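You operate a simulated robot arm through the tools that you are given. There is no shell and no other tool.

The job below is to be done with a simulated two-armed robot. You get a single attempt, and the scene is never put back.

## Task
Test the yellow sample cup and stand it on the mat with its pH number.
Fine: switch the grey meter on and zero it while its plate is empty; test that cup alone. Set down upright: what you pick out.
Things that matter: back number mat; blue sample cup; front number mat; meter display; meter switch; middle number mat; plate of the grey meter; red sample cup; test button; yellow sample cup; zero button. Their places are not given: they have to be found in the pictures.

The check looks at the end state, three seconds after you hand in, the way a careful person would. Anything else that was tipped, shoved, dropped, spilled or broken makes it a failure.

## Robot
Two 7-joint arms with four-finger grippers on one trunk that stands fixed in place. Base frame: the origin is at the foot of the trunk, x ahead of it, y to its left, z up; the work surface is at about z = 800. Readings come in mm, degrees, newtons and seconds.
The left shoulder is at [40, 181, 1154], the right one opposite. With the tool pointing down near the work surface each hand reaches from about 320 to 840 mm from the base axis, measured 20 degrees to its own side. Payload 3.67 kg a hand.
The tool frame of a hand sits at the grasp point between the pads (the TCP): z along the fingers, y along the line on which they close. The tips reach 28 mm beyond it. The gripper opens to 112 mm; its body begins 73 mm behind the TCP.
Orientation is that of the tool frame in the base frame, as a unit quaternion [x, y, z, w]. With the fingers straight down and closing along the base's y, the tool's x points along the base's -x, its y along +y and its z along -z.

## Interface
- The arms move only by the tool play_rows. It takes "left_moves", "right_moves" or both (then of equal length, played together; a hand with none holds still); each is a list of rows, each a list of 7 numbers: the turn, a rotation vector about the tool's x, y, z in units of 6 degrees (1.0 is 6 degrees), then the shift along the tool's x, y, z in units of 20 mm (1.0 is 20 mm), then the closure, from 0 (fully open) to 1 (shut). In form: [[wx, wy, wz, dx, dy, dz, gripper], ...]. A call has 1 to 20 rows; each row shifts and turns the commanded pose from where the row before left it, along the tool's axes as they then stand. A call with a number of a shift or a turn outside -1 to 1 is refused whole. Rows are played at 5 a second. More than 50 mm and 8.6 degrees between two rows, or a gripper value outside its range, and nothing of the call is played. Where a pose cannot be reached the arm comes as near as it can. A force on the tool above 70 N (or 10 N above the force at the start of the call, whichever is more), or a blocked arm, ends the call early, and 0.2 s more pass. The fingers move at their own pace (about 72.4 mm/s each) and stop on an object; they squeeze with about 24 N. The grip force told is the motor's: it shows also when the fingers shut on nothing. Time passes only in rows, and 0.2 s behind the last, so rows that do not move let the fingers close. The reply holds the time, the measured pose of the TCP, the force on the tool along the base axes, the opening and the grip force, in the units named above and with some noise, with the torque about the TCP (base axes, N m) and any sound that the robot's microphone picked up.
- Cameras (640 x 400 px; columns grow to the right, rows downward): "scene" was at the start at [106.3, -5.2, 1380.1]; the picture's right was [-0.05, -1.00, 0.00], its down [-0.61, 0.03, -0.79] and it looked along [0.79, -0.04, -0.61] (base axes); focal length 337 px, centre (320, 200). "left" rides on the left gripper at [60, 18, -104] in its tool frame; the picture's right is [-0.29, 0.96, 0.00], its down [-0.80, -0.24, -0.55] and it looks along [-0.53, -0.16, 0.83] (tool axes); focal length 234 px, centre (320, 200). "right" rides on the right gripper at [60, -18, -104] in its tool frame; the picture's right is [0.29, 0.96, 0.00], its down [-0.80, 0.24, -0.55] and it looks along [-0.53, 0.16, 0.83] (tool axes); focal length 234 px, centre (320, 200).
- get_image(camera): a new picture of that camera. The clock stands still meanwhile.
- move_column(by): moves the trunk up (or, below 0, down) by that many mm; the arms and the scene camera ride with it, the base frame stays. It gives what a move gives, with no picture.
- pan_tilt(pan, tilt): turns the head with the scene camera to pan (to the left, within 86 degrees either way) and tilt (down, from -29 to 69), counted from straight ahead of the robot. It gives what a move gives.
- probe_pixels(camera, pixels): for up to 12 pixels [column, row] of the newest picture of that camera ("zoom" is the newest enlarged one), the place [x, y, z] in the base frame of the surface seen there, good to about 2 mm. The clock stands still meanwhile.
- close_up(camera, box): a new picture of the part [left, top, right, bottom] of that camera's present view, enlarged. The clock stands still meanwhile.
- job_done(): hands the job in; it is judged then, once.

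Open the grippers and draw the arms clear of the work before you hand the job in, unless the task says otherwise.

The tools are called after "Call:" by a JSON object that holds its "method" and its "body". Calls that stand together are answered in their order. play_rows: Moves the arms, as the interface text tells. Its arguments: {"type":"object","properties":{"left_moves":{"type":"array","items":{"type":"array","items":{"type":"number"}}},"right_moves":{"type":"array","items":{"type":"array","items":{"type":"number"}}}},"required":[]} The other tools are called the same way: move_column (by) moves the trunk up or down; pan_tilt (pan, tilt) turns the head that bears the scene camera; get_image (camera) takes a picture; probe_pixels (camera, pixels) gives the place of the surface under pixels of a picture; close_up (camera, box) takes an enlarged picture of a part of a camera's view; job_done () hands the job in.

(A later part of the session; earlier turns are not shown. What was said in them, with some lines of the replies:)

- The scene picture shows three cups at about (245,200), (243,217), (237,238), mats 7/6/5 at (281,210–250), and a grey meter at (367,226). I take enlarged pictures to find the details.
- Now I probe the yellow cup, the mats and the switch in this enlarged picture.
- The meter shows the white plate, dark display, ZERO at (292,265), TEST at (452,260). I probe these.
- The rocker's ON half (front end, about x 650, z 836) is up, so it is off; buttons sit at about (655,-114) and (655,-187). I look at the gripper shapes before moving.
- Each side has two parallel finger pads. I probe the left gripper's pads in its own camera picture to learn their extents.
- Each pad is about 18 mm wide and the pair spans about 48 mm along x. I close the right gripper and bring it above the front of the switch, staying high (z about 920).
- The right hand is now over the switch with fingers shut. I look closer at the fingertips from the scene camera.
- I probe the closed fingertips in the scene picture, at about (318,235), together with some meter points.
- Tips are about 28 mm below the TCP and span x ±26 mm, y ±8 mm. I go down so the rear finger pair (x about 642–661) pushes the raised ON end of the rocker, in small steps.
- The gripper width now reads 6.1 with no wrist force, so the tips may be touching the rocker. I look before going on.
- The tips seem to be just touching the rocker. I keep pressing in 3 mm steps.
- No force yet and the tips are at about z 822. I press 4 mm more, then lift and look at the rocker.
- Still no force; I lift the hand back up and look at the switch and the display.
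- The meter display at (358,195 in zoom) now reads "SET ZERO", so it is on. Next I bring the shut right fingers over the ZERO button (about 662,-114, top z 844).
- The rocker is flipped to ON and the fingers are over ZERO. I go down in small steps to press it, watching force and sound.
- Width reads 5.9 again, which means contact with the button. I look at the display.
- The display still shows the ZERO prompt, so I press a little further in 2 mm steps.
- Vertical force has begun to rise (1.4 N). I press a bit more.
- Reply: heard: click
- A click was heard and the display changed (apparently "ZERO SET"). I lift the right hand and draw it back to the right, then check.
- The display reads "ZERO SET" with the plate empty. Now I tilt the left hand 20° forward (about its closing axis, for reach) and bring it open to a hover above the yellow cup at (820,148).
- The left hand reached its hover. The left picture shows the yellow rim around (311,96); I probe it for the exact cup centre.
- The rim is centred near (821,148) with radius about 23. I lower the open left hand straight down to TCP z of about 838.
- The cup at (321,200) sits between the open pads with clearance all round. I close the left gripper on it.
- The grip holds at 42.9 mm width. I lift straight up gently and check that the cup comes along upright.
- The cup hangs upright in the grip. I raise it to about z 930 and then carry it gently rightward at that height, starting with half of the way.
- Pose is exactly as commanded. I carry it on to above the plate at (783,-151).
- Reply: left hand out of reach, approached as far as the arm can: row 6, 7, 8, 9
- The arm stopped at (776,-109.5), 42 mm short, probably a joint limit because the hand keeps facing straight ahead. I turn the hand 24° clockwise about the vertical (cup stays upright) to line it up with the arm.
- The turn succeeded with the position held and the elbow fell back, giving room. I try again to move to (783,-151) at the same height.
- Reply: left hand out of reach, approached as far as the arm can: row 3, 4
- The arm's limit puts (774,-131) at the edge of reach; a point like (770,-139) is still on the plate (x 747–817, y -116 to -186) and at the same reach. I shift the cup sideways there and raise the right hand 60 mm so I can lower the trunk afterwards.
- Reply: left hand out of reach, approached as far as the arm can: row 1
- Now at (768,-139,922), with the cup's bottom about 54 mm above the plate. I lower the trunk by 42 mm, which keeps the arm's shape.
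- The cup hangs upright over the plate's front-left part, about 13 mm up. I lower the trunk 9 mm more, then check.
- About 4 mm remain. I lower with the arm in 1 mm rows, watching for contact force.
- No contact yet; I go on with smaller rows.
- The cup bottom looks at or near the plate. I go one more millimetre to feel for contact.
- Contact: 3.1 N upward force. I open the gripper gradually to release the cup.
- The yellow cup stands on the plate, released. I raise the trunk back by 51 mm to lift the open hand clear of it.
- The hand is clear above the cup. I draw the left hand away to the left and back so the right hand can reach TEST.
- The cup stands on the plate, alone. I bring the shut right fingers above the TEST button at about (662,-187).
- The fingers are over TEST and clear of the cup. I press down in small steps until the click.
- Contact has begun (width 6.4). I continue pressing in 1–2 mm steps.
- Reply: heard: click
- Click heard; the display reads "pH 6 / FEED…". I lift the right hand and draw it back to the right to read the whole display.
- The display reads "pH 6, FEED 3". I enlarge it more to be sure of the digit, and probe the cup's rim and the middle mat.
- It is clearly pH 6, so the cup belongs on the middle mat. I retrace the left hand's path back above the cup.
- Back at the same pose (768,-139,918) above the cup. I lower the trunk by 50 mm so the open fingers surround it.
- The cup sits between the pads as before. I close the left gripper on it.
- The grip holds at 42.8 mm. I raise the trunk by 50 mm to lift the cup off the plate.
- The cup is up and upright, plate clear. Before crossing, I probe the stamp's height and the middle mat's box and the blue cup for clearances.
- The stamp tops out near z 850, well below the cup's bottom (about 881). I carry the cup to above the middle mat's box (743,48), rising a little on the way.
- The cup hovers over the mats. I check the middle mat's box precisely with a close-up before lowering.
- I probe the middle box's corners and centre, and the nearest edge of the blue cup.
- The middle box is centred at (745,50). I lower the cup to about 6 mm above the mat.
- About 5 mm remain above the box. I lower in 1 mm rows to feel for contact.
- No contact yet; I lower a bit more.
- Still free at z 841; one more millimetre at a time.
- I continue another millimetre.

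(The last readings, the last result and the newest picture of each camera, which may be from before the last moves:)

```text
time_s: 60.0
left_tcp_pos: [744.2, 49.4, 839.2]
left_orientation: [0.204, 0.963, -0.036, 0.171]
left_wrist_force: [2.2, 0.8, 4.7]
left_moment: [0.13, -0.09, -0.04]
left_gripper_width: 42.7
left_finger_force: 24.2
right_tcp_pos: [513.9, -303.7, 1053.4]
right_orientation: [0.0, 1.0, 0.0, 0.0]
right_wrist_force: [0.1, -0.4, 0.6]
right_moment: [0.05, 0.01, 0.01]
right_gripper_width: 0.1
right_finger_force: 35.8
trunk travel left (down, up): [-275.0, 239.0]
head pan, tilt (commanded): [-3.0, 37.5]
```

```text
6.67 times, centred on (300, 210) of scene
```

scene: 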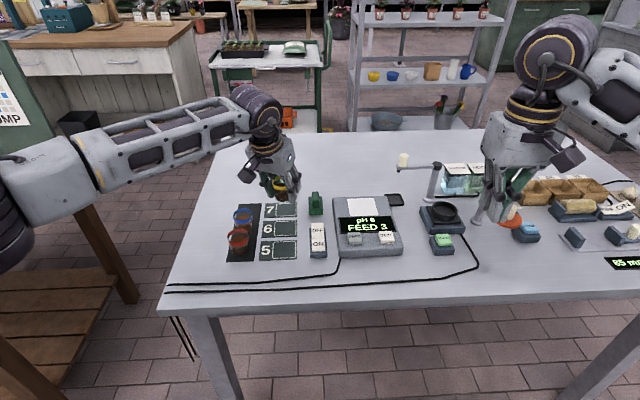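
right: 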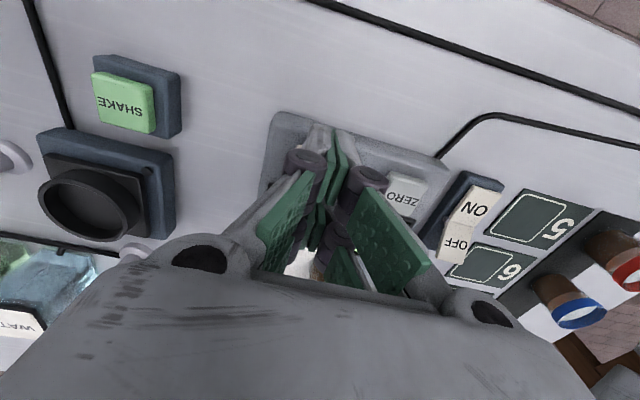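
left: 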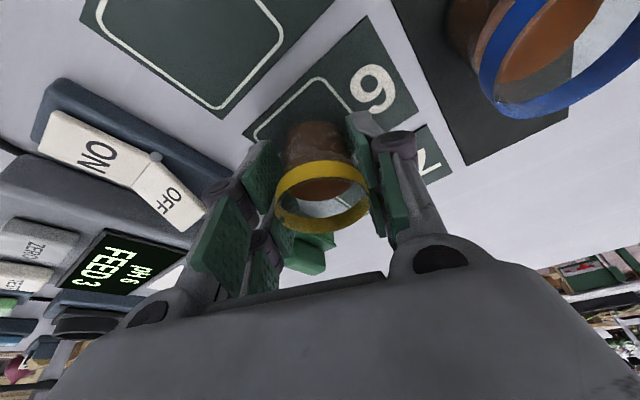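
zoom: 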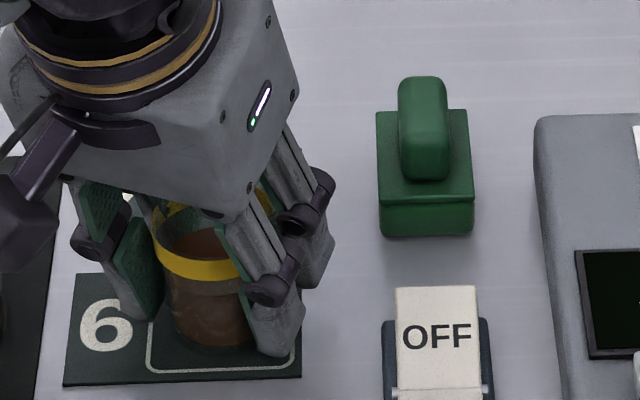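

Contact at 4.7 N: the cup stands in the middle box. I open the fingers only partly (about 73 mm) to stay clear of the blue cup and the switch.

Call:
{"method": "play_rows", "body": {"left_moves": [[0, 0, 0, 0, 0, 0, 0.58], [0, 0, 0, 0, 0, 0, 0.52], [0, 0, 0, 0, 0, 0, 0.45], [0, 0, 0, 0, 0, 0, 0.38], [0, 0, 0, 0, 0, 0, 0.36], [0, 0, 0, 0, 0, 0, 0.36]]}}

Call:
{"method": "get_image", "body": {"camera": "left"}}

Call:
{"method": "close_up", "body": {"camera": "scene", "box": [220, 160, 340, 260]}}

```text
time_s: 61.4
left_tcp_pos: [744.5, 49.9, 837.7]
left_orientation: [0.205, 0.963, -0.036, 0.171]
left_wrist_force: [0.1, 0.0, -0.4]
left_moment: [-0.02, 0.02, -0.01]
left_gripper_width: 71.8
left_finger_force: 0.0
right_tcp_pos: [513.9, -303.9, 1053.5]
right_orientation: [0.0, 1.0, 0.0, 0.0]
right_wrist_force: [-1.5, -0.1, -1.0]
right_moment: [0.01, 0.0, 0.02]
right_gripper_width: 0.0
right_finger_force: 35.5
trunk travel left (down, up): [-275.0, 239.0]
head pan, tilt (commanded): [-3.0, 37.5]
```

```text
taken
```

left: 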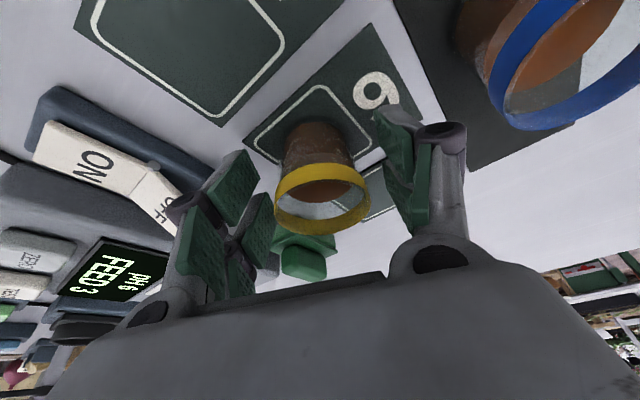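

```text
4.00 times, centred on (280, 210) of scene
```

zoom: 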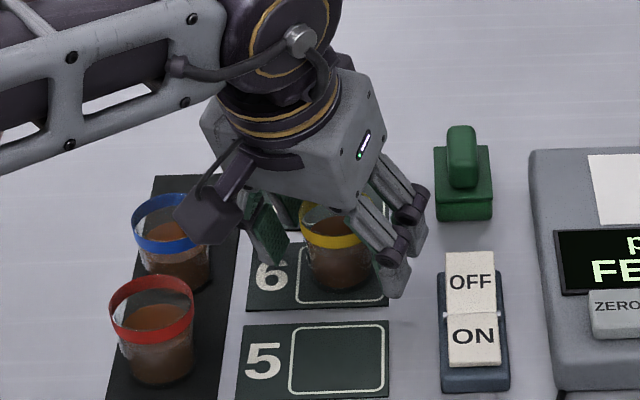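

The cup stands free in the "6" box, fingers clear on both sides. I raise the left hand straight up.

Call:
{"method": "play_rows", "body": {"left_moves": [[0, 0, 0, -0.085, 0, -0.235, 0.36], [0, 0, 0, -0.171, 0, -0.47, 0.36], [0, 0, 0, -0.171, 0, -0.47, 0.36], [0, 0, 0, -0.2565, 0, -0.705, 0.36], [0, 0, 0, -0.2565, 0, -0.705, 0.36], [0, 0, 0, -0.2565, 0, -0.705, 0.36], [0, 0, 0, -0.2565, 0, -0.705, 0.36], [0, 0, 0, -0.2565, 0, -0.705, 0.36], [0, 0, 0, -0.2565, 0, -0.705, 0.36]]}}

Call:
{"method": "get_image", "body": {"camera": "scene"}}

Call:
{"method": "close_up", "body": {"camera": "scene", "box": [220, 170, 340, 270]}}

```text
time_s: 63.4
left_tcp_pos: [747.0, 48.9, 953.6]
left_orientation: [0.205, 0.963, -0.036, 0.169]
left_wrist_force: [-0.1, 0.2, -0.1]
left_moment: [-0.02, 0.02, -0.01]
left_gripper_width: 71.9
left_finger_force: 0.0
right_tcp_pos: [513.9, -305.0, 1052.9]
right_orientation: [0.0, 1.0, 0.0, 0.0]
right_wrist_force: [0.5, -0.3, 0.3]
right_moment: [0.02, -0.01, 0.02]
right_gripper_width: 0.1
right_finger_force: 35.7
trunk travel left (down, up): [-275.0, 239.0]
head pan, tilt (commanded): [-3.0, 37.5]
```

```text
taken
```

scene: 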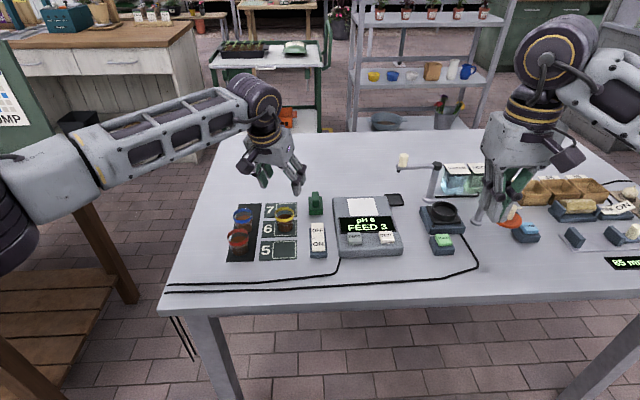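

```text
4.00 times, centred on (280, 220) of scene
```

zoom: 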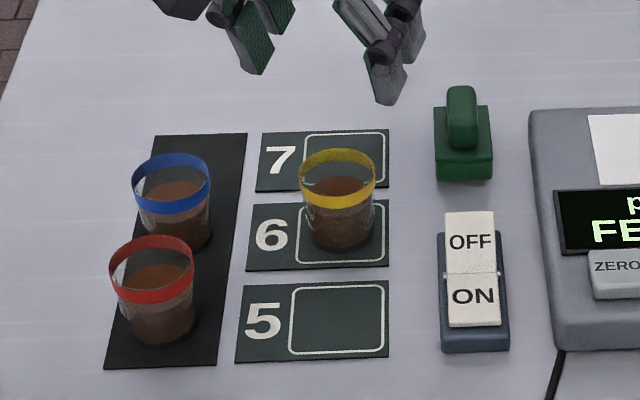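

The yellow cup stands upright in the middle "6" box; blue and red cups are untouched. I draw the left arm up and back and open both grippers.

Call:
{"method": "play_rows", "body": {"left_moves": [[0, 0, 0, 0.3, 0.1, -0.924, 0.36], [0, 0, 0, 0.711, 0.2, -0.924, 0.36], [0, 0, 0, 0.711, 0.2, -0.924, 0.2], [0, 0, 0, 0.711, 0.2, -0.924, 0], [0, 0, 0, 0.711, 0.2, -0.924, 0], [0, 0, 0, 0.711, 0.2, -0.924, 0], [0, 0, 0, 0.711, 0.2, -0.924, 0], [0, 0, 0, 0.711, 0.2, -0.924, 0], [0, 0, 0, 0.711, 0.2, -0.924, 0], [0, 0, 0, 0.711, 0.2, -0.924, 0], [0, 0, 0, 0.711, 0.2, -0.924, 0], [0, 0, 0, 0.711, 0.2, -0.924, 0]], "right_moves": [[0, 0, 0, 0, 0, -0.3, 0.8], [0, 0, 0, 0, 0, -0.3, 0.5], [0, 0, 0, 0, 0, -0.3, 0.2], [0, 0, 0, 0, 0, -0.3, 0], [0, 0, 0, 0, 0, 0, 0], [0, 0, 0, 0, 0, 0, 0], [0, 0, 0, 0, 0, 0, 0], [0, 0, 0, 0, 0, 0, 0], [0, 0, 0, 0, 0, 0, 0], [0, 0, 0, 0, 0, 0, 0], [0, 0, 0, 0, 0, 0, 0], [0, 0, 0, 0, 0, 0, 0]]}}

Call:
{"method": "get_image", "body": {"camera": "scene"}}

Call:
{"method": "close_up", "body": {"camera": "scene", "box": [210, 170, 420, 300]}}

```text
time_s: 66.0
left_tcp_pos: [554.2, 184.6, 1107.2]
left_orientation: [0.205, 0.963, -0.037, 0.171]
left_wrist_force: [0.5, 0.9, 0.6]
left_moment: [0.0, 0.0, -0.01]
left_gripper_width: 112.2
left_finger_force: 0.1
right_tcp_pos: [513.9, -305.3, 1079.6]
right_orientation: [0.001, 1.0, 0.0, 0.0]
right_wrist_force: [-0.2, 0.7, 0.3]
right_moment: [-0.02, -0.02, 0.0]
right_gripper_width: 112.0
right_finger_force: 0.0
trunk travel left (down, up): [-275.0, 239.0]
head pan, tilt (commanded): [-3.0, 37.5]
```

```text
taken
```

scene: 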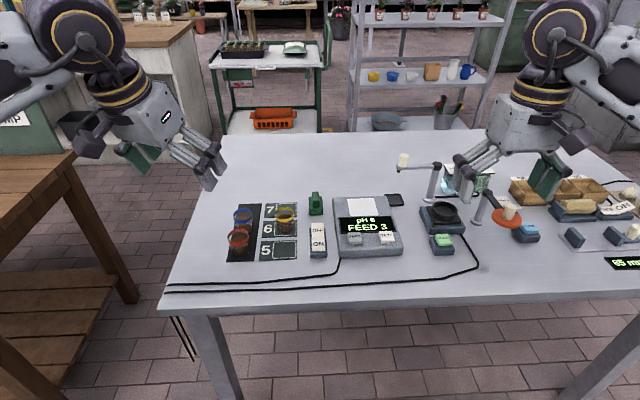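

```text
3.05 times, centred on (315, 235) of scene
```

zoom: 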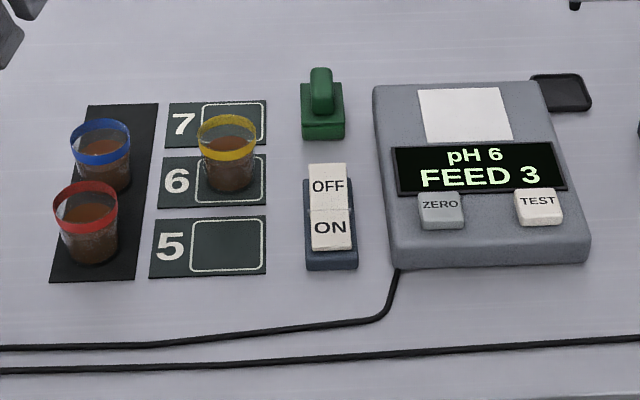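

The yellow cup stands upright on the "6" mat, the meter still reads pH 6, both other cups are in their original places, and both arms are clear with their grippers open. I hand the job in.

Call:
{"method": "job_done", "body": {}}

```text
The job is handed in.
```

The yellow cup tested at pH 6 and now stands upright in the box of the middle "6" mat. I've handed the job in; no verdict has come back yet.

- **Meter:** I switched it on and zeroed it while the plate was empty. Only the yellow cup was tested. The display read "pH 6" and "FEED 3"; the feed line wasn't part of the job, so I did nothing with it. I left the meter switched on.
- **Placement on the plate:** The left arm couldn't quite reach the centre of the plate. The cup stood near its front-left part for the test, and the meter took the reading normally.
- **Everything else:** In the last pictures the red and blue cups stood where they started, and nothing looked tipped or spilled. Both grippers are open and the arms are clear of the work.
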